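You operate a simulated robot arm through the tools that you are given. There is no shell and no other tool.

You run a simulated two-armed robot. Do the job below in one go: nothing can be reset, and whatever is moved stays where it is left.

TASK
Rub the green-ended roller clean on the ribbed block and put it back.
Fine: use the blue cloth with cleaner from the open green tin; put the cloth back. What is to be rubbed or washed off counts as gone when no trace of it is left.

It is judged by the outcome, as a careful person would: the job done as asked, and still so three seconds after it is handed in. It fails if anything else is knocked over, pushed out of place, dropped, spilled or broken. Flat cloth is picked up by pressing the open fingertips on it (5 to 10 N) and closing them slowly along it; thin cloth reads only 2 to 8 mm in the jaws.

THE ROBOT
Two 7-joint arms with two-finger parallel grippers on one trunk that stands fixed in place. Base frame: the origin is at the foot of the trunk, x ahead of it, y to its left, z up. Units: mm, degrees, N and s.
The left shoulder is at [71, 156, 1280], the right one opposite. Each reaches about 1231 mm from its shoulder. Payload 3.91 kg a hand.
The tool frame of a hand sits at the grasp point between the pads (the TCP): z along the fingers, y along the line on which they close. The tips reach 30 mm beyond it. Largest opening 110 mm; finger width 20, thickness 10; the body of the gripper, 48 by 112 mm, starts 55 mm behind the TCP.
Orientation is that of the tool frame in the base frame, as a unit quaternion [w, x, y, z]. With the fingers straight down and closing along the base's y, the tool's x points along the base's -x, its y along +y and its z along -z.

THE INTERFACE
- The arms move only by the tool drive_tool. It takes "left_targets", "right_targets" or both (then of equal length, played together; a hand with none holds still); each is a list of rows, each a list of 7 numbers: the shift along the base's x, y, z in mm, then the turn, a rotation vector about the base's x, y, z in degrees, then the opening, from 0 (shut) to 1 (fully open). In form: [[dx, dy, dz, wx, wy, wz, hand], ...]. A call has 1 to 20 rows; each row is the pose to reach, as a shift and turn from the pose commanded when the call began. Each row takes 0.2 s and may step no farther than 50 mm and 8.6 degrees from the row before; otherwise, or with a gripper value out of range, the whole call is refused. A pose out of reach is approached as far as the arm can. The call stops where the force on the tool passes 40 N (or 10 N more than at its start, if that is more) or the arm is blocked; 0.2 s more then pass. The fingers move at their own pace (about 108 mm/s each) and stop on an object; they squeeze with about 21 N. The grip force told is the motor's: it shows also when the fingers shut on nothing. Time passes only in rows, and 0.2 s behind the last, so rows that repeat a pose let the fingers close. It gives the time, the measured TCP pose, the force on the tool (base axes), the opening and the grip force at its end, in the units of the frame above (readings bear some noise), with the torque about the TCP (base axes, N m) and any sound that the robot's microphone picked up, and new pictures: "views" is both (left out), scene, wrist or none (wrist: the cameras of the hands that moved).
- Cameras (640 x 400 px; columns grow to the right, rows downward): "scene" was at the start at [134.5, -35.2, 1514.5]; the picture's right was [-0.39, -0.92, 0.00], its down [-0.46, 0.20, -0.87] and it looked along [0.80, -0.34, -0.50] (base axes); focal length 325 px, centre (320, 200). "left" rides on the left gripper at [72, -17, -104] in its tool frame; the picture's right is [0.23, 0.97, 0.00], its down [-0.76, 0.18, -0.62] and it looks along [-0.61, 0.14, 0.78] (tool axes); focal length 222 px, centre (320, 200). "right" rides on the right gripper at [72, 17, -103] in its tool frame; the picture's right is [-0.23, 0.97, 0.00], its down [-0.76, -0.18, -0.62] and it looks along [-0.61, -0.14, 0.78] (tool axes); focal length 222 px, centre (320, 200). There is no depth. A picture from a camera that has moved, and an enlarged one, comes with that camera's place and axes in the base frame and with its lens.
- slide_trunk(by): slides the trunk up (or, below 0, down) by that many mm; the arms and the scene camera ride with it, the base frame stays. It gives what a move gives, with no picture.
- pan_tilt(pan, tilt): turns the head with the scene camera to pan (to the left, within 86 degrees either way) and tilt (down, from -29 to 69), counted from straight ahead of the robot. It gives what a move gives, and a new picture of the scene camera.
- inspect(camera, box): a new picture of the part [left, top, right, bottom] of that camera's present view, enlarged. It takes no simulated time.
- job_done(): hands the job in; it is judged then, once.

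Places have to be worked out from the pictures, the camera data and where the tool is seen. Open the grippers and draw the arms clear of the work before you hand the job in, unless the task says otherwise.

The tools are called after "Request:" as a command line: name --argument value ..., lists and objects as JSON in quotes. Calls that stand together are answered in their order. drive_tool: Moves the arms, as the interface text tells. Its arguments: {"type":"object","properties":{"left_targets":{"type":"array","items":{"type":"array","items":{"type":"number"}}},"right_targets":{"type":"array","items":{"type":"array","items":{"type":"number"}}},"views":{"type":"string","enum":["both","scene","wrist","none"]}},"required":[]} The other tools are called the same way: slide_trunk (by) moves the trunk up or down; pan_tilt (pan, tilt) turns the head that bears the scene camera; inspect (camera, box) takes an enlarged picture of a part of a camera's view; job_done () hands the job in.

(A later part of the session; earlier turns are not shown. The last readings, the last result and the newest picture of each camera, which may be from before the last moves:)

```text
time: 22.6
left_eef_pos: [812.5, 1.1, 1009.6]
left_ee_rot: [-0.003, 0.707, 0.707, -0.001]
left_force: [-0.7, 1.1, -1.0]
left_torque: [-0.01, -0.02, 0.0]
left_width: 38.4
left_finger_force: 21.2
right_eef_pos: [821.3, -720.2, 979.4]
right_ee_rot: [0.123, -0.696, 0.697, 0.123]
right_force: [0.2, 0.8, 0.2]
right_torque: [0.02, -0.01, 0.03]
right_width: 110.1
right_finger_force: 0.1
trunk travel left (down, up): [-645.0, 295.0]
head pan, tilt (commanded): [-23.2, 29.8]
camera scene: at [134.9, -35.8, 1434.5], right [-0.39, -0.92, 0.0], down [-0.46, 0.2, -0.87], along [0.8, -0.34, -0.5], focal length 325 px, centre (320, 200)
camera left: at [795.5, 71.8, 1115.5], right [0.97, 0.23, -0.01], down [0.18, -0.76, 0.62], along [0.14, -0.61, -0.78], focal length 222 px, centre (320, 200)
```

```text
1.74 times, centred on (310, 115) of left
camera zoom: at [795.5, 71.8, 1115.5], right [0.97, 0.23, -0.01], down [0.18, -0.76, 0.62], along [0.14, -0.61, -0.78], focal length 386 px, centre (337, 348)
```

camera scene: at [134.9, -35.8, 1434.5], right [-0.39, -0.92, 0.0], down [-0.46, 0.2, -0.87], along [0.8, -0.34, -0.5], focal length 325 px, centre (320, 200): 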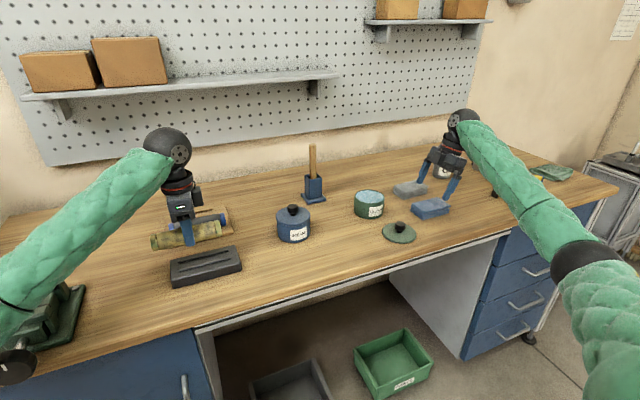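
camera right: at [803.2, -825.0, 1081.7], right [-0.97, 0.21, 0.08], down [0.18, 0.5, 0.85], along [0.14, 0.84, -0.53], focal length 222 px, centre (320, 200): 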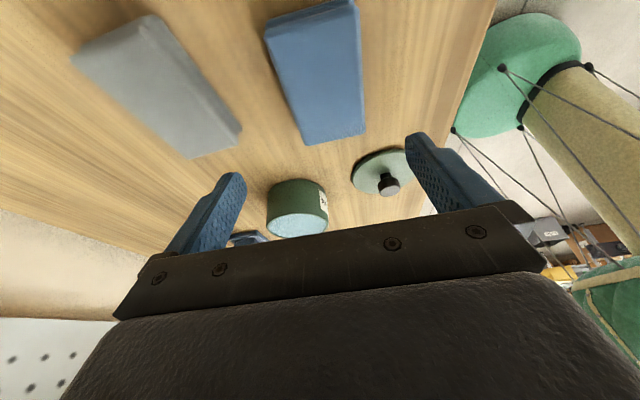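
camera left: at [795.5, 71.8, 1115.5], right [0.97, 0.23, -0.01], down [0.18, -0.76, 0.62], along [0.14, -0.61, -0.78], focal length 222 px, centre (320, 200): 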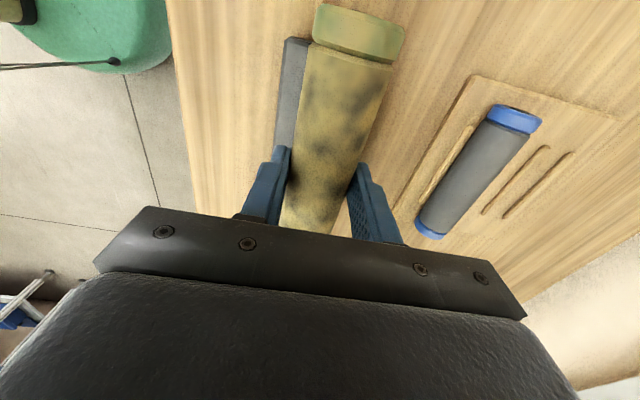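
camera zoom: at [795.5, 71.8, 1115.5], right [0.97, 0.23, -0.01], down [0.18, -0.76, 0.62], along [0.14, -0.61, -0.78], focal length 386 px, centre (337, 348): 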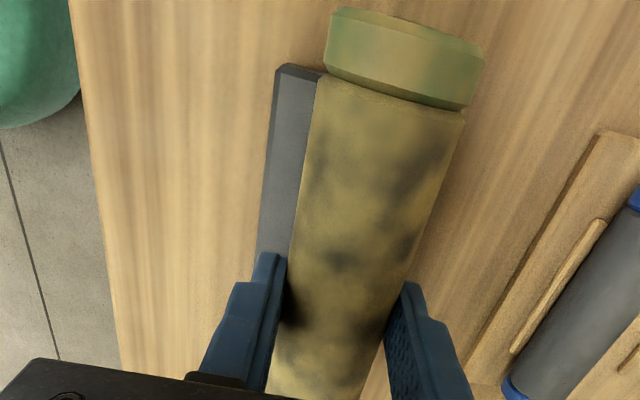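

The block's near-left corner measures about (771, 56), so its rib centre is near x 811. I shift -1.5 mm and descend to just above the ribs.

Request:
drive_tool --left_targets '[[-1.5, 0, -12, 0, 0, 0, 0], [-1.5, 0, -24, 0, 0, 0, 0], [-1.5, 0, -36, 0, 0, 0, 0], [-1.5, 0, -45, 0, 0, 0, 0], [-1.5, 0, -45, 0, 0, 0, 0]]' --views "both"

Request:
inspect --camera "scene" --box '[160, 200, 260, 300]'

```text
time: 23.8
left_eef_pos: [811.2, 2.0, 965.3]
left_ee_rot: [-0.001, 0.707, 0.707, -0.002]
left_force: [0.3, -1.0, -2.4]
left_torque: [0.01, 0.03, 0.01]
left_width: 38.2
left_finger_force: 20.4
right_eef_pos: [821.4, -719.1, 979.7]
right_ee_rot: [0.123, -0.696, 0.697, 0.123]
right_force: [-0.1, -0.4, 0.8]
right_torque: [0.01, 0.01, 0.0]
right_width: 109.8
right_finger_force: 0.0
trunk travel left (down, up): [-645.0, 295.0]
head pan, tilt (commanded): [-23.2, 29.8]
camera scene: at [134.6, -35.4, 1434.5], right [-0.39, -0.92, 0.0], down [-0.46, 0.2, -0.87], along [0.8, -0.34, -0.5], focal length 325 px, centre (320, 200)
camera left: at [794.3, 72.5, 1069.4], right [0.97, 0.23, -0.01], down [0.18, -0.76, 0.62], along [0.14, -0.61, -0.78], focal length 222 px, centre (320, 200)
```

scene: 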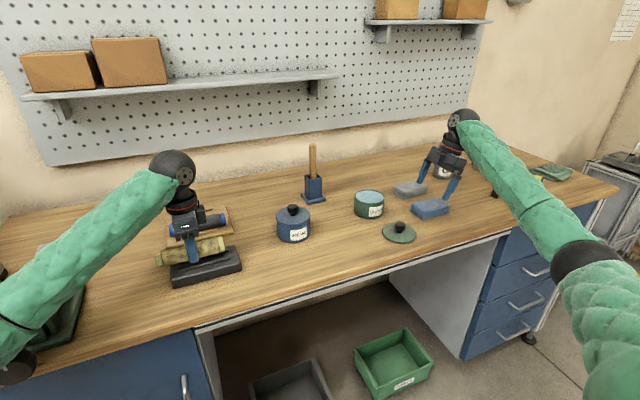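
left: 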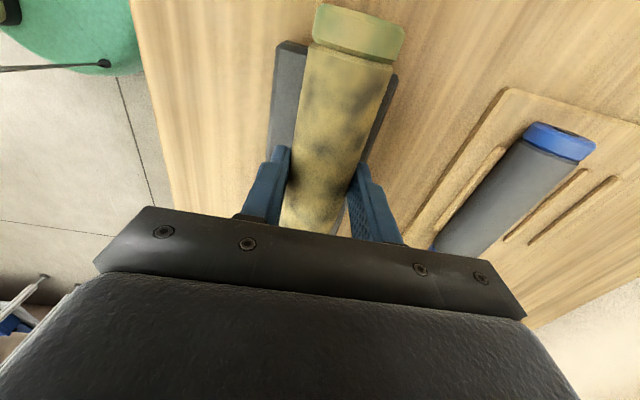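

```text
4.00 times, centred on (210, 250) of scene
camera zoom: at [134.6, -35.4, 1434.5], right [-0.39, -0.92, 0.0], down [-0.46, 0.2, -0.87], along [0.8, -0.34, -0.5], focal length 1299 px, centre (760, 0)
```

zoom: 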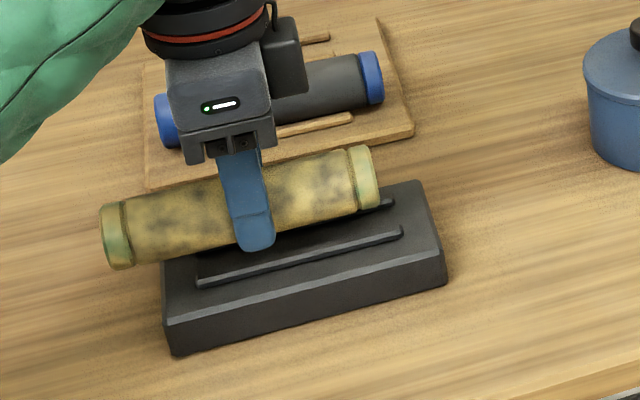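

The roller's left end is near y 80, a bit more overhang than I want. I shift -6 mm in y and go down slowly watching the force.

Request:
drive_tool --left_targets '[[0, -3, -1, 0, 0, 0, 0], [0, -6, -2, 0, 0, 0, 0], [0, -6, -4, 0, 0, 0, 0], [0, -6, -6, 0, 0, 0, 0], [0, -6, -7.5, 0, 0, 0, 0]]' --views "none"

```text
time: 25.0
left_eef_pos: [811.3, -5.8, 956.9]
left_ee_rot: [-0.001, 0.707, 0.707, -0.002]
left_force: [-0.7, 0.5, -1.4]
left_torque: [0.0, 0.0, 0.02]
left_width: 38.4
left_finger_force: 21.0
right_eef_pos: [820.5, -720.4, 979.6]
right_ee_rot: [-0.122, 0.697, -0.696, -0.122]
right_force: [0.1, 0.4, 0.7]
right_torque: [0.0, 0.02, 0.0]
right_width: 110.0
right_finger_force: 0.2
trunk travel left (down, up): [-645.0, 295.0]
head pan, tilt (commanded): [-23.2, 29.8]
```

No contact yet at TCP z 957. I continue down in small steps.

Request:
drive_tool --left_targets '[[0, 0, -1, 0, 0, 0, 0], [0, 0, -2, 0, 0, 0, 0], [0, 0, -3, 0, 0, 0, 0], [0, 0, -4, 0, 0, 0, 0], [0, 0, -4, 0, 0, 0, 0]]' --views "none"

```text
time: 26.2
left_eef_pos: [810.1, -4.9, 953.2]
left_ee_rot: [-0.002, 0.707, 0.708, -0.001]
left_force: [0.4, -0.3, -2.3]
left_torque: [-0.01, 0.02, -0.02]
left_width: 38.4
left_finger_force: 20.9
right_eef_pos: [821.1, -719.8, 978.2]
right_ee_rot: [-0.123, 0.697, -0.696, -0.123]
right_force: [0.1, 0.2, 0.2]
right_torque: [-0.01, 0.0, 0.04]
right_width: 110.2
right_finger_force: 0.0
trunk travel left (down, up): [-645.0, 295.0]
head pan, tilt (commanded): [-23.2, 29.8]
```

Request:
inspect --camera "scene" --box '[160, 210, 260, 290]'

Request:
drive_tool --left_targets '[[0, 0, -1, 0, 0, 0, 0], [0, 0, -2, 0, 0, 0, 0], [0, 0, -3, 0, 0, 0, 0], [0, 0, -3, 0, 0, 0, 0]]' --views "none"

```text
5.00 times, centred on (210, 250) of scene
camera zoom: at [134.7, -35.5, 1434.5], right [-0.39, -0.92, 0.0], down [-0.46, 0.2, -0.87], along [0.8, -0.34, -0.5], focal length 1624 px, centre (870, -50)
```

zoom: 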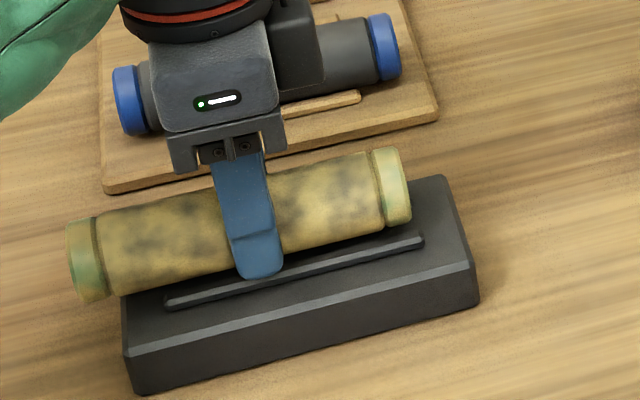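

```text
time: 27.2
left_eef_pos: [810.9, -4.2, 949.0]
left_ee_rot: [-0.002, 0.706, 0.708, -0.002]
left_force: [-0.4, 0.3, 1.5]
left_torque: [0.05, -0.09, 0.02]
left_width: 38.5
left_finger_force: 20.9
right_eef_pos: [821.7, -719.0, 978.3]
right_ee_rot: [-0.123, 0.697, -0.696, -0.123]
right_force: [0.3, 0.9, 0.0]
right_torque: [-0.03, 0.0, 0.0]
right_width: 109.9
right_finger_force: 0.0
trunk travel left (down, up): [-645.0, 295.0]
head pan, tilt (commanded): [-23.2, 29.8]
```

Slight contact force now (+1.5 N). I press 1 mm more and look at how the roller sits in the ribs.

Request:
drive_tool --left_targets '[[0, 0, -0.7, 0, 0, 0, 0], [0, 0, -1.2, 0, 0, 0, 0], [0, 0, -1.2, 0, 0, 0, 0]]' --views "wrist"

Request:
inspect --camera "scene" --box '[160, 210, 260, 290]'

Request:
inspect --camera "left" --box '[220, 0, 420, 230]'

```text
time: 28.0
left_eef_pos: [810.3, -4.2, 949.0]
left_ee_rot: [-0.001, 0.706, 0.708, -0.001]
left_force: [2.8, 4.2, 10.7]
left_torque: [0.21, -0.12, -0.07]
left_width: 38.5
left_finger_force: 20.8
right_eef_pos: [821.0, -718.9, 980.8]
right_ee_rot: [-0.122, 0.697, -0.696, -0.123]
right_force: [0.3, 0.1, 0.3]
right_torque: [0.03, 0.03, 0.05]
right_width: 110.0
right_finger_force: 0.0
trunk travel left (down, up): [-645.0, 295.0]
head pan, tilt (commanded): [-23.2, 29.8]
camera left: at [793.6, 66.3, 1054.6], right [0.97, 0.23, 0.0], down [0.18, -0.76, 0.62], along [0.14, -0.61, -0.78], focal length 222 px, centre (320, 200)
```

left: 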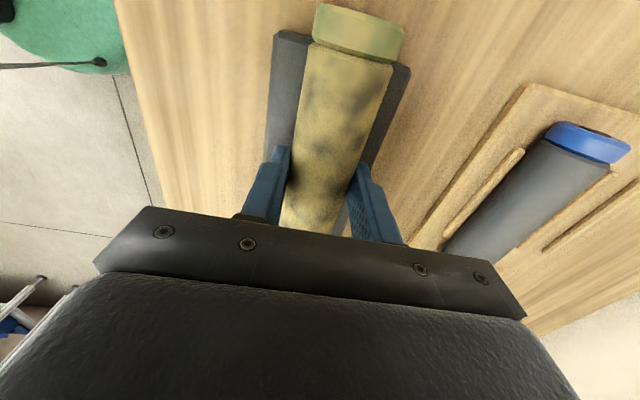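

```text
5.00 times, centred on (210, 250) of scene
camera zoom: at [133.9, -35.1, 1434.7], right [-0.39, -0.92, 0.0], down [-0.46, 0.2, -0.87], along [0.8, -0.34, -0.5], focal length 1624 px, centre (870, -50)
```

zoom: 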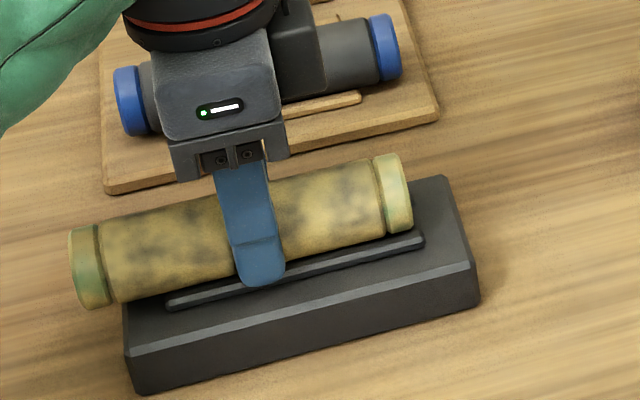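

```text
1.74 times, centred on (320, 115) of left
camera zoom: at [793.6, 66.3, 1054.6], right [0.97, 0.23, 0.0], down [0.18, -0.76, 0.62], along [0.14, -0.61, -0.78], focal length 386 px, centre (320, 348)
```

zoom: 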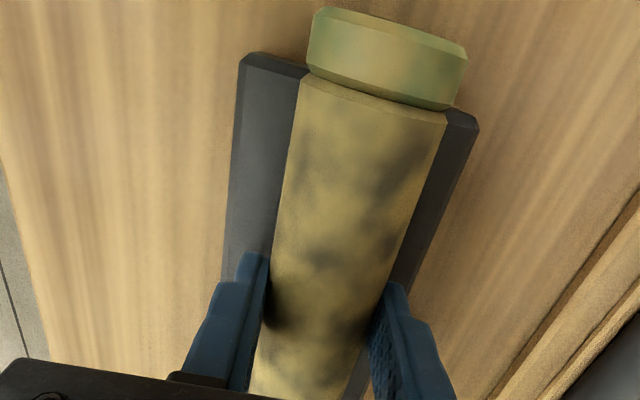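

The roller rests centred between the ribs with its left cap (y ≈ 59–73) just beyond the block's end. I release it gently, rise, and move above the left cap with a 20° outward lean.

Request:
drive_tool --left_targets '[[0, 0, 0.8, 0, 0, 0, 0], [0, 0, 0.8, 0, 0, 0, 0.38], [0, 0, 0.8, 0, 0, 0, 0.42], [0, 0, 0.8, 0, 0, 0, 0.5], [0, 0, 0.8, 0, 0, 0, 0.6], [0, 0, 10, 0, 0, 0, 0.6], [0, 0, 30, 0, 0, 0, 0.6], [0, 15, 50, -4, 0, 0, 0.6], [0, 35, 61, -8, 0, 0, 0.6], [0, 55, 61, -12, 0, 0, 0.6], [0, 75, 61, -16, 0, 0, 0.6], [0, 83, 61, -20, 0, 0, 0.6], [0, 83, 61, -20, 0, 0, 0.6]]' --views "both"

Request:
inspect --camera "scene" --box '[160, 210, 260, 290]'

Request:
inspect --camera "left" --box '[220, 0, 420, 230]'

```text
time: 30.8
left_eef_pos: [810.4, 78.6, 1009.9]
left_ee_rot: [0.121, 0.695, 0.697, -0.125]
left_force: [-0.1, -0.2, 0.2]
left_torque: [0.01, -0.02, 0.0]
left_width: 65.9
left_finger_force: 0.0
right_eef_pos: [821.1, -718.7, 977.7]
right_ee_rot: [-0.123, 0.697, -0.696, -0.123]
right_force: [-0.2, -0.1, 0.9]
right_torque: [0.01, 0.01, 0.03]
right_width: 110.0
right_finger_force: 0.1
trunk travel left (down, up): [-645.0, 295.0]
head pan, tilt (commanded): [-23.2, 29.8]
camera scene: at [134.5, -35.5, 1434.5], right [-0.39, -0.92, 0.0], down [-0.46, 0.2, -0.87], along [0.8, -0.34, -0.5], focal length 325 px, centre (320, 200)
camera left: at [794.3, 179.9, 1084.8], right [0.97, 0.21, -0.08], down [0.18, -0.5, 0.85], along [0.14, -0.84, -0.53], focal length 222 px, centre (320, 200)
```

scene: 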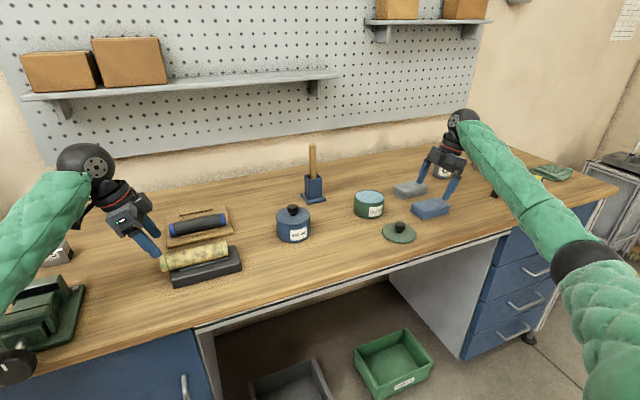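
left: 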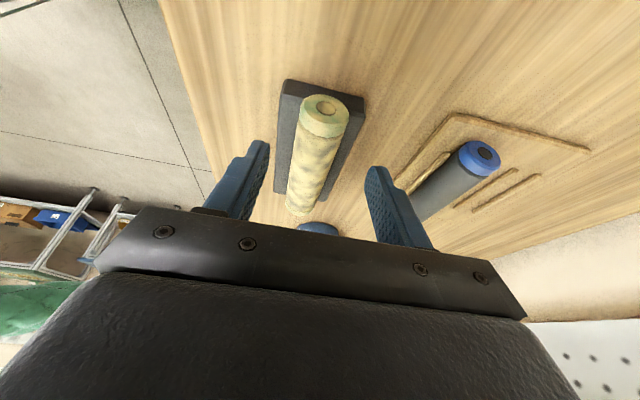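

```text
5.00 times, centred on (210, 250) of scene
camera zoom: at [134.5, -35.5, 1434.5], right [-0.39, -0.92, 0.0], down [-0.46, 0.2, -0.87], along [0.8, -0.34, -0.5], focal length 1624 px, centre (870, -50)
```

zoom: 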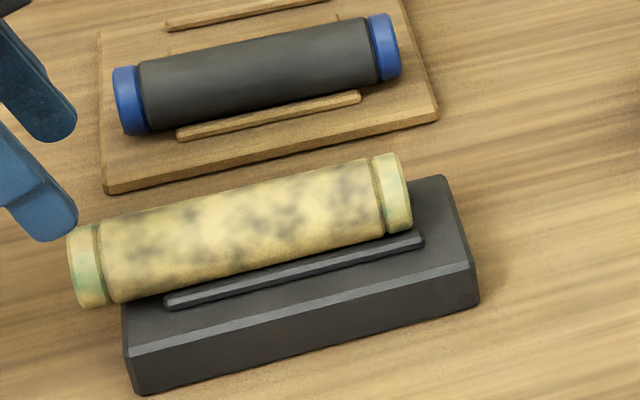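

```text
1.74 times, centred on (320, 115) of left
camera zoom: at [794.3, 179.9, 1084.8], right [0.97, 0.21, -0.08], down [0.18, -0.5, 0.85], along [0.14, -0.84, -0.53], focal length 386 px, centre (320, 348)
```

zoom: 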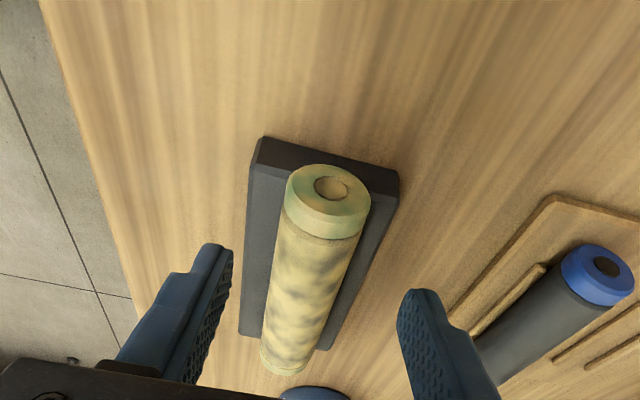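

The roller rests steadily in the ribs, with its axis near (810.7, z 929). I lower the leaning left hand onto the overhanging left cap and grip it.

Request:
drive_tool --left_targets '[[0, -1, -12, 0, 0, 0, 0.6], [0, -1, -24, 0, 0, 0, 0.6], [0, -1, -36, 0, 0, 0, 0.6], [0, -1, -48, 0, 0, 0, 0.6], [0, -1, -56, 0, 0, 0, 0.6], [0, -1, -60, 0, 0, 0, 0.6], [0, -1, -60, 0, 0, 0, 0.6]]' --views "both"

Request:
inspect --camera "scene" --box '[140, 200, 260, 290]'

Request:
inspect --camera "left" --box '[220, 0, 420, 230]'

```text
time: 32.4
left_eef_pos: [811.6, 78.7, 948.9]
left_ee_rot: [0.12, 0.695, 0.697, -0.125]
left_force: [0.0, -0.2, -0.3]
left_torque: [0.0, -0.01, 0.03]
left_width: 66.2
left_finger_force: 0.1
right_eef_pos: [820.4, -719.0, 977.5]
right_ee_rot: [0.123, -0.696, 0.696, 0.123]
right_force: [-0.7, -0.1, 0.6]
right_torque: [-0.01, 0.02, -0.02]
right_width: 110.0
right_finger_force: 0.1
trunk travel left (down, up): [-645.0, 295.0]
head pan, tilt (commanded): [-23.2, 29.8]
camera scene: at [134.5, -35.4, 1434.5], right [-0.39, -0.92, 0.0], down [-0.46, 0.2, -0.87], along [0.8, -0.34, -0.5], focal length 325 px, centre (320, 200)
camera left: at [794.7, 179.6, 1023.6], right [0.97, 0.21, -0.08], down [0.18, -0.5, 0.84], along [0.14, -0.84, -0.53], focal length 222 px, centre (320, 200)
```

scene: 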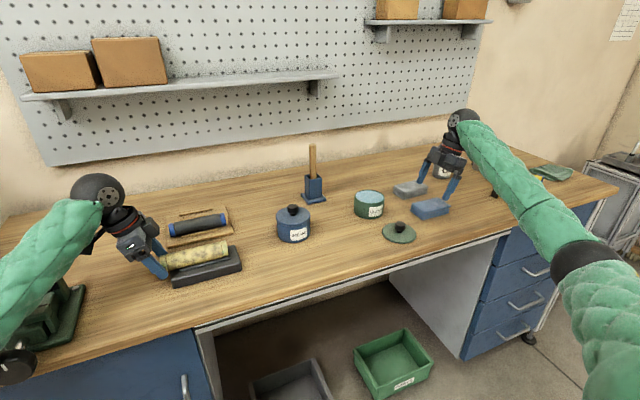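
left: 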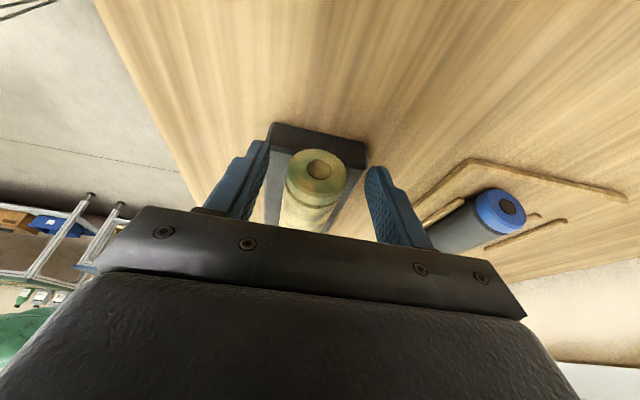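

```text
4.44 times, centred on (200, 245) of scene
camera zoom: at [134.5, -35.4, 1434.5], right [-0.39, -0.92, 0.0], down [-0.46, 0.2, -0.87], along [0.8, -0.34, -0.5], focal length 1443 px, centre (853, 0)
```

zoom: 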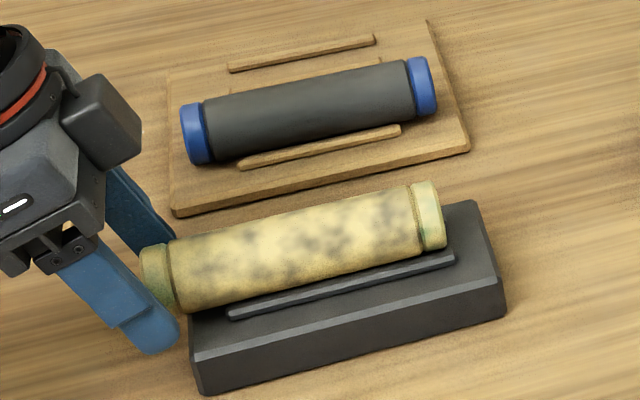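

```text
1.74 times, centred on (320, 115) of left
camera zoom: at [794.7, 179.6, 1023.6], right [0.97, 0.21, -0.08], down [0.18, -0.5, 0.84], along [0.14, -0.84, -0.53], focal length 386 px, centre (320, 348)
```

zoom: 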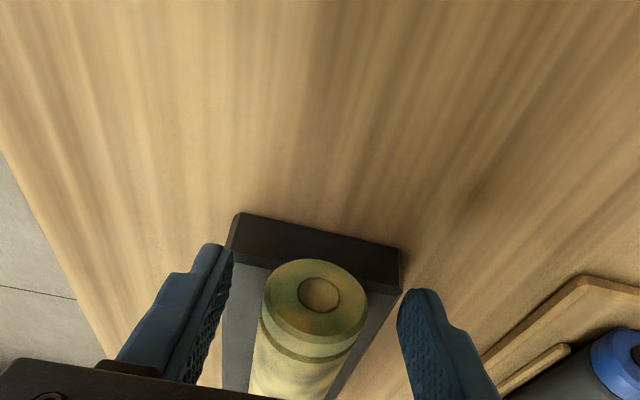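

The end-face centre triangulates to about (810.5, 72, 933). I nudge -2 mm in y and -1 mm in x, and close on the cap.

Request:
drive_tool --left_targets '[[-1, -2, 0, 0, 0, 0, 0.6], [-1, -2, 0, 0, 0, 0, 0.5], [-1, -2, 0, 0, 0, 0, 0.44], [-1, -2, 0, 0, 0, 0, 0.4], [-1, -2, 0, 0, 0, 0, 0.36], [-1, -2, 0, 0, 0, 0, 0.3], [-1, -2, 0, 0, 0, 0, 0], [-1, -2, 0, 0, 0, 0, 0]]' --views "wrist"

Request:
inspect --camera "scene" --box '[140, 200, 260, 290]'

Request:
inspect --camera "right" --box '[220, 0, 420, 160]'

```text
time: 34.2
left_eef_pos: [809.8, 74.9, 949.9]
left_ee_rot: [0.121, 0.695, 0.697, -0.125]
left_force: [2.0, 0.0, 0.9]
left_torque: [-0.02, -0.02, 0.03]
left_width: 38.4
left_finger_force: 20.7
right_eef_pos: [821.2, -719.5, 978.4]
right_ee_rot: [-0.123, 0.697, -0.696, -0.123]
right_force: [-0.3, -0.1, 0.0]
right_torque: [0.03, 0.03, -0.02]
right_width: 110.0
right_finger_force: 0.0
trunk travel left (down, up): [-645.0, 295.0]
head pan, tilt (commanded): [-23.2, 29.8]
camera left: at [793.5, 177.6, 1023.6], right [0.97, 0.21, -0.08], down [0.18, -0.5, 0.84], along [0.14, -0.84, -0.53], focal length 222 px, centre (320, 200)
```

left: 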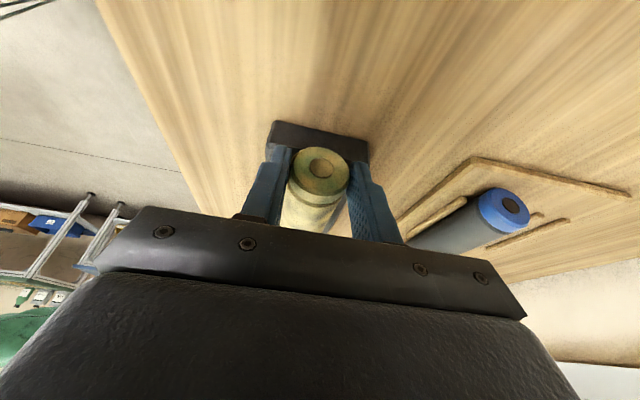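

```text
4.44 times, centred on (200, 245) of scene
camera zoom: at [134.6, -35.4, 1434.5], right [-0.39, -0.92, 0.0], down [-0.46, 0.2, -0.87], along [0.8, -0.34, -0.5], focal length 1443 px, centre (853, 0)
```

zoom: 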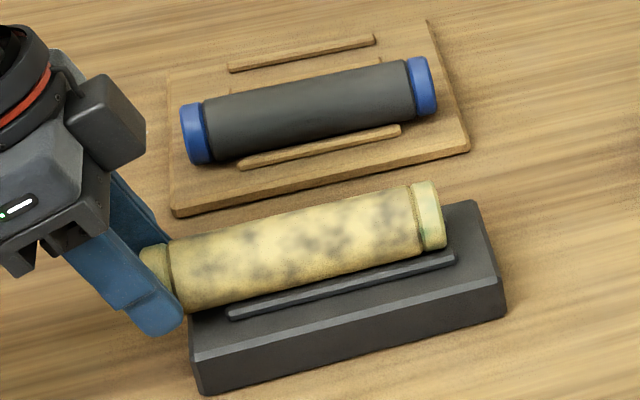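

```text
2.50 times, centred on (320, 80) of right
camera zoom: at [803.8, -823.4, 1052.0], right [-0.97, 0.21, 0.08], down [0.18, 0.5, 0.85], along [0.14, 0.84, -0.53], focal length 555 px, centre (320, 500)
```

zoom: 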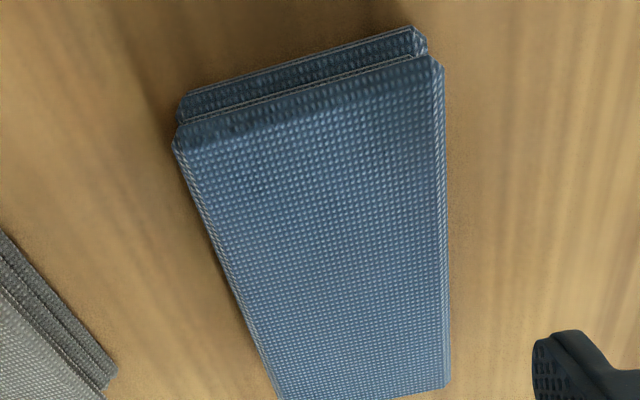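

The left hand holds the cap firmly at 38.4 mm. From two right-camera heights the blue cloth spans about x 780–839, y -767 to -667, with its top near z 915. I centre the right hand over it at (810, -717), part-close, and descend beside its long sides.

Request:
drive_tool --right_targets '[[-4, 1, -5, 0, 0, 0, 0.8], [-8, 2, -12, 0, 0, 0, 0.8], [-11, 2.5, -20, 0, 0, 0, 0.8], [-11, 2.5, -28, 0, 0, 0, 0.8], [-11, 2.5, -36, 0, 0, 0, 0.8], [-11, 2.5, -36, 0, 0, 0, 0.8]]' --views "both"

Request:
inspect --camera "scene" --box '[380, 160, 480, 240]'

Request:
inspect --camera "right" --box '[200, 0, 420, 230]'

```text
time: 35.6
left_eef_pos: [809.8, 76.0, 949.3]
left_ee_rot: [0.12, 0.696, 0.697, -0.124]
left_force: [1.5, 1.1, 2.0]
left_torque: [0.0, -0.01, 0.08]
left_width: 38.3
left_finger_force: 21.0
right_eef_pos: [809.6, -717.4, 942.6]
right_ee_rot: [0.123, -0.696, 0.697, 0.122]
right_force: [-0.1, 0.4, 1.1]
right_torque: [-0.03, 0.02, -0.02]
right_width: 87.9
right_finger_force: 0.1
trunk travel left (down, up): [-645.0, 295.0]
head pan, tilt (commanded): [-23.2, 29.8]
camera scene: at [134.6, -35.4, 1434.5], right [-0.39, -0.92, 0.0], down [-0.46, 0.2, -0.87], along [0.8, -0.34, -0.5], focal length 325 px, centre (320, 200)
camera right: at [792.7, -820.6, 1016.7], right [-0.97, 0.21, 0.08], down [0.18, 0.5, 0.85], along [0.14, 0.84, -0.53], focal length 222 px, centre (320, 200)
```

scene: 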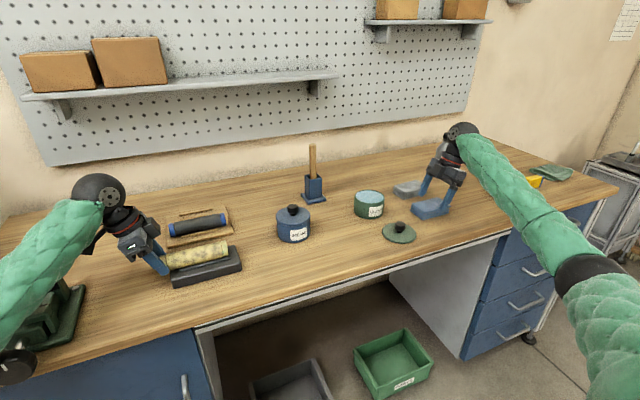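
right: 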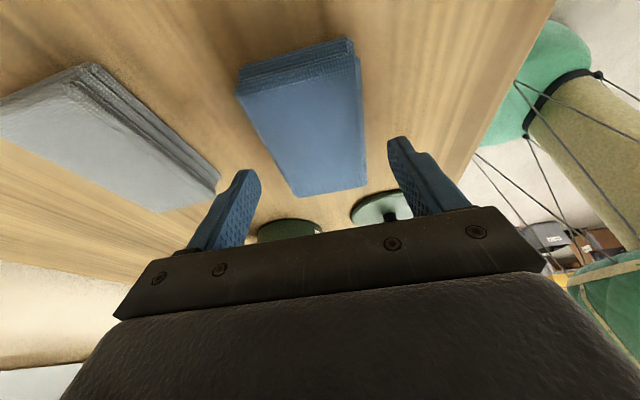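

```text
5.00 times, centred on (430, 200) of scene
camera zoom: at [134.6, -35.4, 1434.5], right [-0.39, -0.92, 0.0], down [-0.46, 0.2, -0.87], along [0.8, -0.34, -0.5], focal length 1624 px, centre (-230, 200)
```

zoom: 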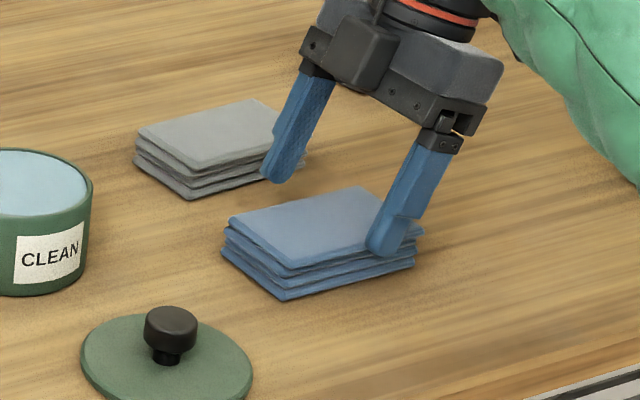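

```text
1.74 times, centred on (310, 115) of right
camera zoom: at [792.7, -820.6, 1016.7], right [-0.97, 0.21, 0.08], down [0.18, 0.5, 0.85], along [0.14, 0.84, -0.53], focal length 386 px, centre (337, 348)
```

zoom: 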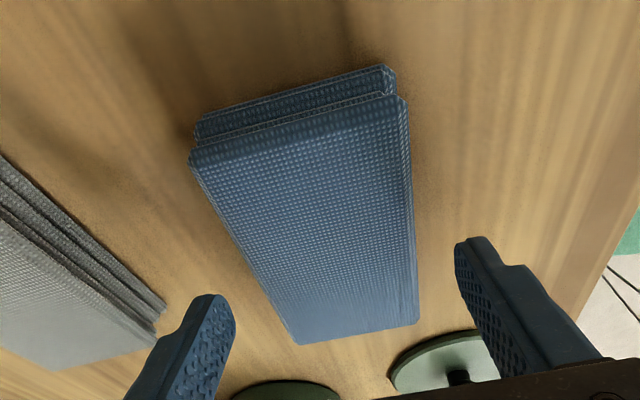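

The cloth is centred between the fingers in x. I shift -9.5 mm in y (so the pads meet mid-cloth), go down 13 mm and close slowly on its long sides.

Request:
drive_tool --right_targets '[[0, -5, -4, 0, 0, 0, 0.8], [0, -9.5, -8, 0, 0, 0, 0.8], [0, -9.5, -13, 0, 0, 0, 0.8], [0, -9.5, -13, 0, 0, 0, 0.72], [0, -9.5, -13, 0, 0, 0, 0.66], [0, -9.5, -13, 0, 0, 0, 0.6], [0, -9.5, -13, 0, 0, 0, 0.55], [0, -9.5, -13, 0, 0, 0, 0.5], [0, -9.5, -13, 0, 0, 0, 0.46], [0, -9.5, -13, 0, 0, 0, 0.46]]' --views "wrist"

Request:
inspect --camera "scene" --box '[380, 160, 480, 240]'

```text
time: 37.8
left_eef_pos: [810.2, 75.8, 948.8]
left_ee_rot: [0.121, 0.695, 0.697, -0.125]
left_force: [2.6, 0.6, 3.1]
left_torque: [-0.03, -0.03, 0.06]
left_width: 38.2
left_finger_force: 20.7
right_eef_pos: [810.1, -726.3, 929.6]
right_ee_rot: [-0.123, 0.696, -0.696, -0.123]
right_force: [0.3, 0.5, -0.4]
right_torque: [0.01, 0.02, 0.0]
right_width: 64.4
right_finger_force: 21.4
trunk travel left (down, up): [-645.0, 295.0]
head pan, tilt (commanded): [-23.2, 29.8]
camera right: at [792.9, -830.1, 1003.7], right [-0.97, 0.21, 0.08], down [0.18, 0.5, 0.85], along [0.14, 0.84, -0.53], focal length 222 px, centre (320, 200)
```

right: 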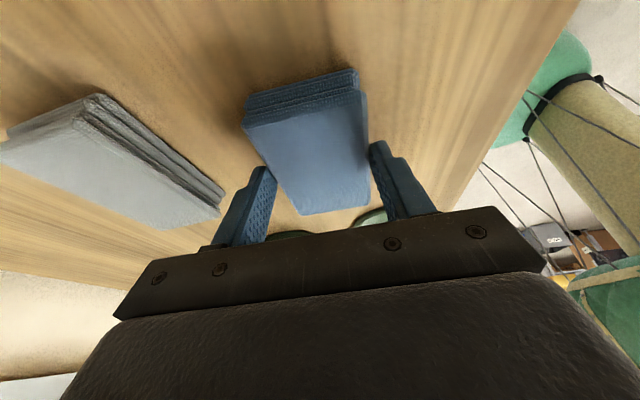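

```text
5.00 times, centred on (430, 200) of scene
camera zoom: at [134.6, -35.4, 1434.5], right [-0.39, -0.92, 0.0], down [-0.46, 0.2, -0.87], along [0.8, -0.34, -0.5], focal length 1624 px, centre (-230, 200)
```

zoom: 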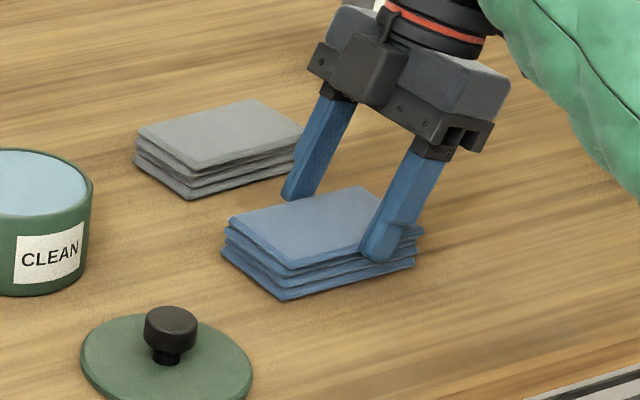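

The jaws stopped at 64.4 mm with 21 N on the cloth's sides. I lift slowly and check that the whole cloth comes.

Request:
drive_tool --right_targets '[[0, 0, 0, 0, 0, 0, 0.3], [0, 0, 3, 0, 0, 0, 0.3], [0, 0, 8, 0, 0, 0, 0.3], [0, 0, 16, 0, 0, 0, 0.3], [0, 0, 28, 0, 0, 0, 0.3], [0, 0, 45, 0, 0, 0, 0.3], [0, 0, 60, 0, 0, 0, 0.3]]' --views "both"

Request:
inspect --camera "scene" --box '[380, 140, 500, 240]'

```text
time: 39.4
left_eef_pos: [809.4, 74.8, 948.7]
left_ee_rot: [0.12, 0.696, 0.697, -0.126]
left_force: [2.5, 0.4, 3.7]
left_torque: [-0.01, 0.0, 0.13]
left_width: 38.2
left_finger_force: 21.4
right_eef_pos: [809.8, -726.9, 988.9]
right_ee_rot: [-0.123, 0.696, -0.696, -0.123]
right_force: [0.5, 0.6, -0.6]
right_torque: [-0.05, 0.01, 0.0]
right_width: 64.3
right_finger_force: 21.2
trunk travel left (down, up): [-645.0, 295.0]
head pan, tilt (commanded): [-23.2, 29.8]
camera scene: at [134.5, -35.3, 1434.5], right [-0.39, -0.92, 0.0], down [-0.46, 0.2, -0.87], along [0.8, -0.34, -0.5], focal length 325 px, centre (320, 200)
camera right: at [792.4, -830.2, 1063.1], right [-0.97, 0.21, 0.08], down [0.18, 0.5, 0.85], along [0.14, 0.84, -0.53], focal length 222 px, centre (320, 200)
```

scene: 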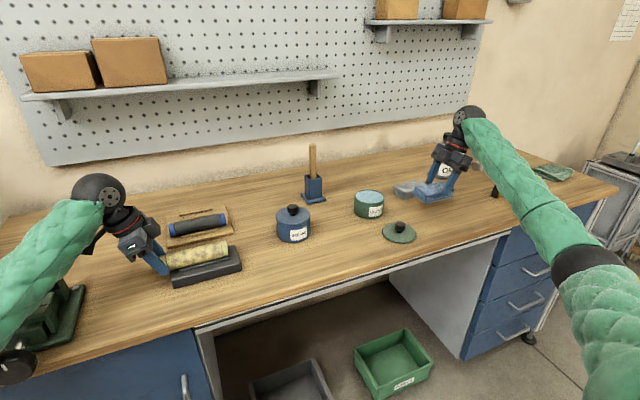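
right: 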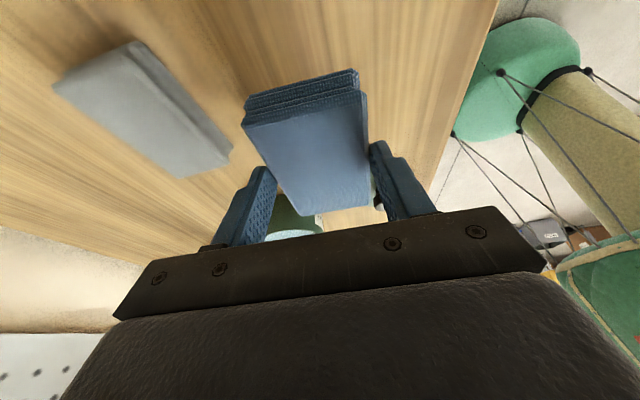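

```text
4.00 times, centred on (440, 190) of scene
camera zoom: at [134.5, -35.3, 1434.5], right [-0.39, -0.92, 0.0], down [-0.46, 0.2, -0.87], along [0.8, -0.34, -0.5], focal length 1299 px, centre (-160, 240)
```

zoom: 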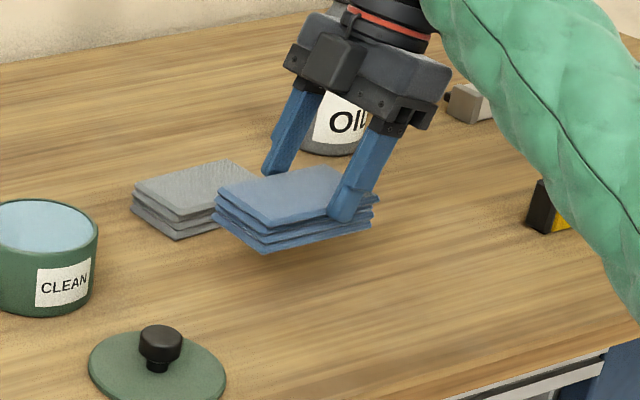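

The whole cloth lifts firmly as one piece. I carry it above the green tin with the far (+y) end tipped 10° down, so this end can dip inside the rim.

Request:
drive_tool --right_targets '[[5, 10, 25, 0, 0, 0, 0.3], [20, 40, 45, 0, 0, 0, 0.3], [38, 75, 50, -2, 0, 0, 0.3], [56, 110, 50, -5, 0, 0, 0.3], [70, 140, 50, -8, 0, 0, 0.3], [80, 161, 50, -10, 0, 0, 0.3], [80, 161, 45, -10, 0, 0, 0.3]]' --views "both"

Request:
inspect --camera "scene" --box '[320, 140, 440, 240]'

Request:
inspect --camera "right" --box '[200, 40, 420, 240]'

```text
time: 41.0
left_eef_pos: [809.1, 76.5, 949.0]
left_ee_rot: [0.121, 0.696, 0.697, -0.125]
left_force: [3.1, -1.1, 3.5]
left_torque: [-0.02, -0.04, 0.06]
left_width: 38.5
left_finger_force: 20.5
right_eef_pos: [890.3, -563.9, 1034.9]
right_ee_rot: [-0.061, 0.705, -0.704, -0.062]
right_force: [-0.4, -0.2, 0.8]
right_torque: [-0.02, -0.01, 0.02]
right_width: 64.4
right_finger_force: 21.2
trunk travel left (down, up): [-645.0, 295.0]
head pan, tilt (commanded): [-23.2, 29.8]
camera scene: at [134.6, -35.7, 1434.5], right [-0.39, -0.92, 0.0], down [-0.46, 0.2, -0.87], along [0.8, -0.34, -0.5], focal length 325 px, centre (320, 200)
camera right: at [872.2, -654.8, 1125.5], right [-0.97, 0.22, 0.04], down [0.18, 0.64, 0.75], along [0.14, 0.73, -0.66], focal length 222 px, centre (320, 200)
```

scene: 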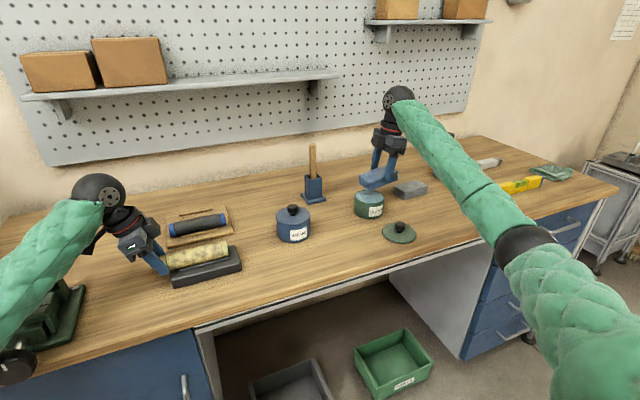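
right: 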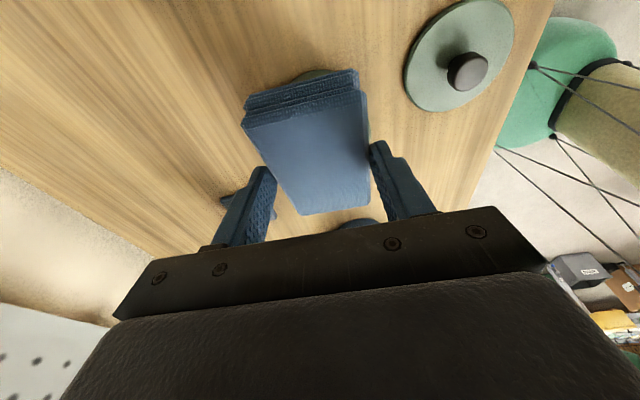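

```text
4.00 times, centred on (380, 190) of scene
camera zoom: at [134.6, -35.7, 1434.5], right [-0.39, -0.92, 0.0], down [-0.46, 0.2, -0.87], along [0.8, -0.34, -0.5], focal length 1299 px, centre (80, 240)
```

zoom: 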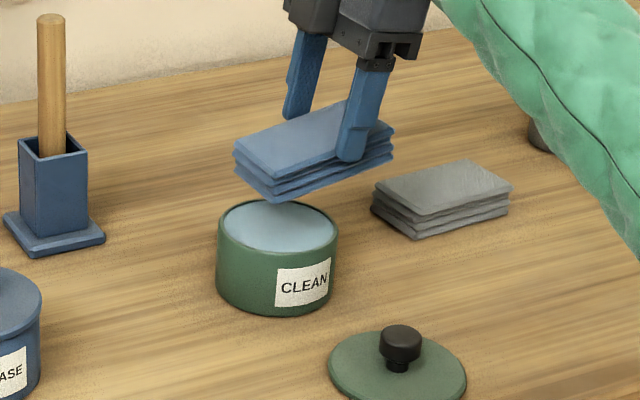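

```text
2.00 times, centred on (310, 140) of right
camera zoom: at [872.2, -654.8, 1125.5], right [-0.97, 0.22, 0.04], down [0.18, 0.64, 0.75], along [0.14, 0.73, -0.66], focal length 444 px, centre (340, 320)
```

zoom: 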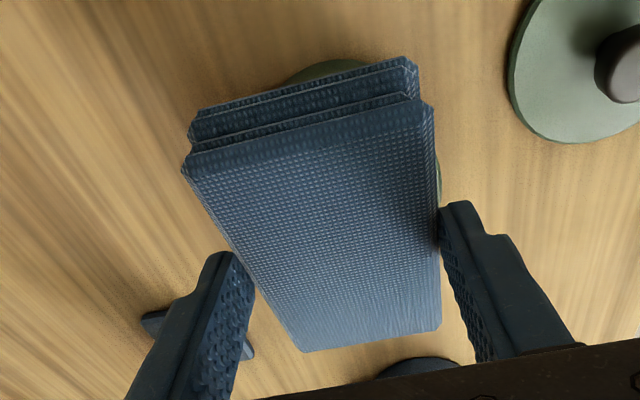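

The tin's rim is estimated at (889, -533, 938). I shift -5 mm in y and come down to just above the pad.

Request:
drive_tool --right_targets '[[-1, -3, -10, 0, 0, 0, 0.3], [-1, -5, -20, 0, 0, 0, 0.3], [-1, -5, -30, 0, 0, 0, 0.3], [-1, -5, -37, 0, 0, 0, 0.3], [-1, -5, -37, 0, 0, 0, 0.3]]' --views "wrist"

Request:
inspect --camera "scene" --box '[330, 150, 430, 230]'

```text
time: 42.2
left_eef_pos: [810.0, 76.3, 949.3]
left_ee_rot: [0.121, 0.696, 0.697, -0.126]
left_force: [3.0, -0.6, 2.8]
left_torque: [-0.01, -0.03, 0.09]
left_width: 38.4
left_finger_force: 20.9
right_eef_pos: [888.4, -570.0, 997.9]
right_ee_rot: [-0.062, 0.705, -0.704, -0.061]
right_force: [0.7, -0.2, 0.0]
right_torque: [0.05, -0.02, -0.03]
right_width: 64.2
right_finger_force: 20.9
trunk travel left (down, up): [-645.0, 295.0]
head pan, tilt (commanded): [-23.2, 29.8]
camera right: at [870.9, -660.3, 1088.5], right [-0.97, 0.22, 0.04], down [0.18, 0.64, 0.75], along [0.14, 0.73, -0.66], focal length 222 px, centre (320, 200)
```

right: 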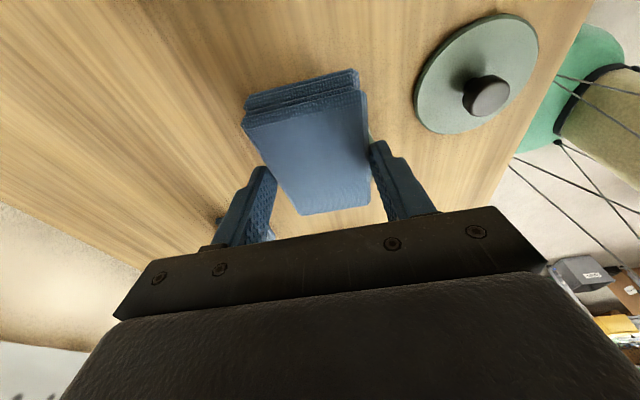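

```text
5.00 times, centred on (380, 190) of scene
camera zoom: at [134.6, -35.4, 1434.5], right [-0.39, -0.92, 0.0], down [-0.46, 0.2, -0.87], along [0.8, -0.34, -0.5], focal length 1624 px, centre (20, 250)
```

zoom: 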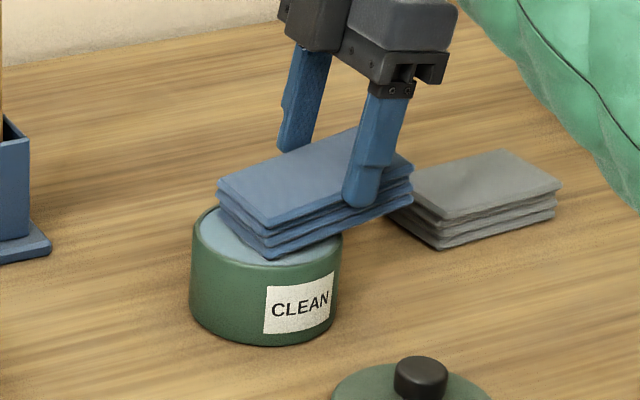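

The lower end of the cloth is poised over the pad. I shift +2 mm x and -4 mm y to keep its corners inside the rim, then lower in small steps watching the force.

Request:
drive_tool --right_targets '[[2, -4, 0, 0, 0, 0, 0.3], [2, -4, -2, 0, 0, 0, 0.3], [2, -4, -4, 0, 0, 0, 0.3], [2, -4, -5, 0, 0, 0, 0.3]]' --views "none"

Request:
inspect --camera "scene" --box '[340, 160, 410, 230]'

```text
time: 43.2
left_eef_pos: [809.3, 75.1, 949.4]
left_ee_rot: [0.121, 0.696, 0.697, -0.126]
left_force: [1.5, 1.7, -0.9]
left_torque: [0.15, -0.02, 0.04]
left_width: 38.4
left_finger_force: 20.7
right_eef_pos: [890.2, -573.4, 994.1]
right_ee_rot: [0.062, -0.704, 0.705, 0.062]
right_force: [0.5, -6.8, 12.3]
right_torque: [0.46, 0.04, -0.01]
right_width: 64.1
right_finger_force: 21.0
trunk travel left (down, up): [-645.0, 295.0]
head pan, tilt (commanded): [-23.2, 29.8]
```

```text
5.71 times, centred on (375, 195) of scene
camera zoom: at [133.6, -35.1, 1434.7], right [-0.39, -0.92, 0.0], down [-0.46, 0.2, -0.87], along [0.8, -0.34, -0.5], focal length 1856 px, centre (6, 229)
```

zoom: 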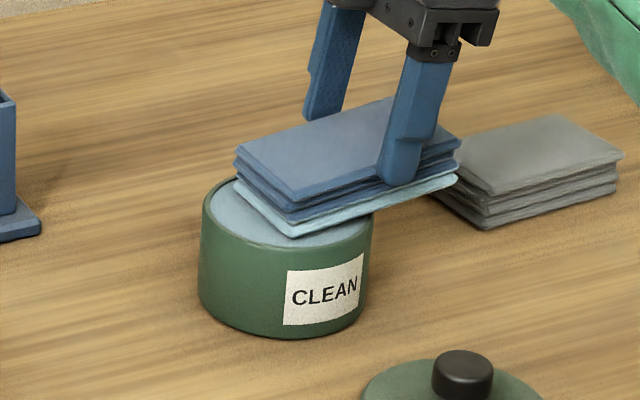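

The bottom layer of the cloth turned light blue, so it has taken up cleaner (12 N contact). I lift straight up off the pad.

Request:
drive_tool --right_targets '[[0, 0, 2, 0, 0, 0, 0.3], [0, 0, 6, 0, 0, 0, 0.3], [0, 0, 14, 0, 0, 0, 0.3], [0, 0, 26, 0, 0, 0, 0.3], [0, 0, 40, 0, 0, 0, 0.3], [0, 0, 55, 0, 0, 0, 0.3]]' --views "both"

Request:
inspect --camera "scene" --box '[320, 140, 440, 240]'

```text
time: 44.6
left_eef_pos: [810.6, 75.2, 949.3]
left_ee_rot: [0.121, 0.696, 0.697, -0.125]
left_force: [1.0, 0.7, 2.3]
left_torque: [-0.13, -0.01, 0.0]
left_width: 38.3
left_finger_force: 21.1
right_eef_pos: [889.8, -574.4, 1047.7]
right_ee_rot: [-0.061, 0.705, -0.704, -0.063]
right_force: [0.4, 0.0, 0.0]
right_torque: [0.0, -0.03, 0.03]
right_width: 64.0
right_finger_force: 21.0
trunk travel left (down, up): [-645.0, 295.0]
head pan, tilt (commanded): [-23.2, 29.8]
camera scene: at [134.5, -35.4, 1434.5], right [-0.39, -0.92, 0.0], down [-0.46, 0.2, -0.87], along [0.8, -0.34, -0.5], focal length 325 px, centre (320, 200)
camera right: at [873.0, -665.0, 1138.0], right [-0.97, 0.22, 0.04], down [0.18, 0.64, 0.75], along [0.14, 0.73, -0.66], focal length 222 px, centre (320, 200)
```

scene: 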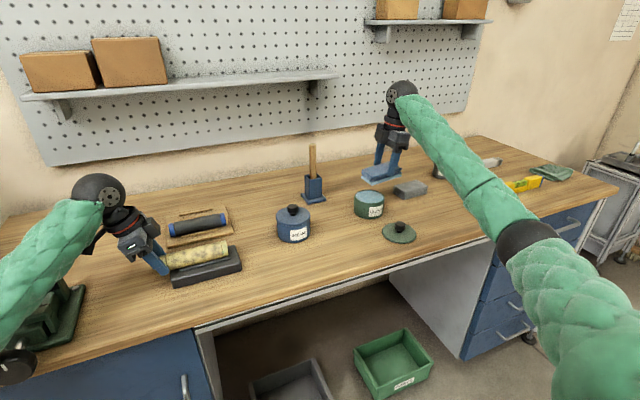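
right: 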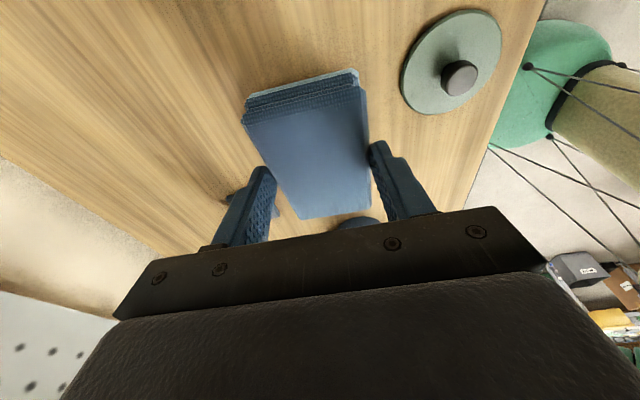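

```text
4.00 times, centred on (380, 190) of scene
camera zoom: at [134.5, -35.4, 1434.5], right [-0.39, -0.92, 0.0], down [-0.46, 0.2, -0.87], along [0.8, -0.34, -0.5], focal length 1299 px, centre (80, 240)
```

zoom: 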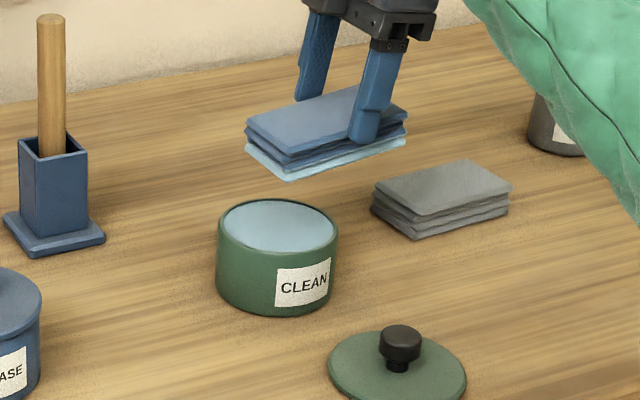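

The cloth is wet and held. I check from the wrist view whether the push turned it slightly in the grip.

Request:
inspect --camera "right" --box '[200, 40, 420, 240]'

Request:
inspect --camera "scene" --box '[140, 210, 260, 290]'

```text
2.00 times, centred on (310, 140) of right
camera zoom: at [873.0, -665.0, 1138.0], right [-0.97, 0.22, 0.04], down [0.18, 0.64, 0.75], along [0.14, 0.73, -0.66], focal length 444 px, centre (340, 320)
```

zoom: 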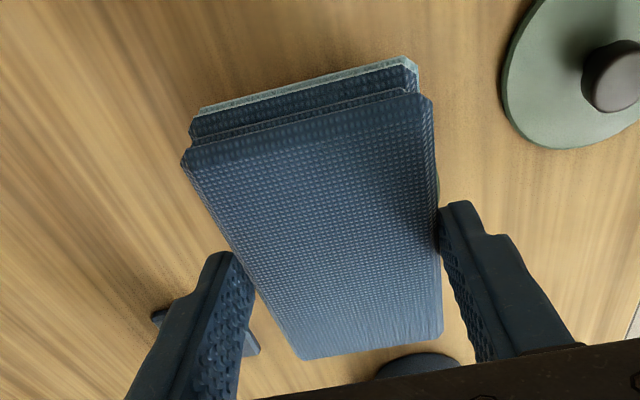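

```text
5.00 times, centred on (200, 250) of scene
camera zoom: at [134.5, -35.4, 1434.5], right [-0.39, -0.92, 0.0], down [-0.46, 0.2, -0.87], along [0.8, -0.34, -0.5], focal length 1624 px, centre (920, -50)
```

zoom: 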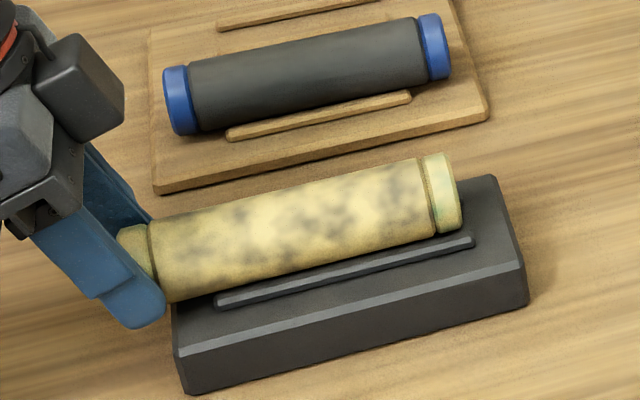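

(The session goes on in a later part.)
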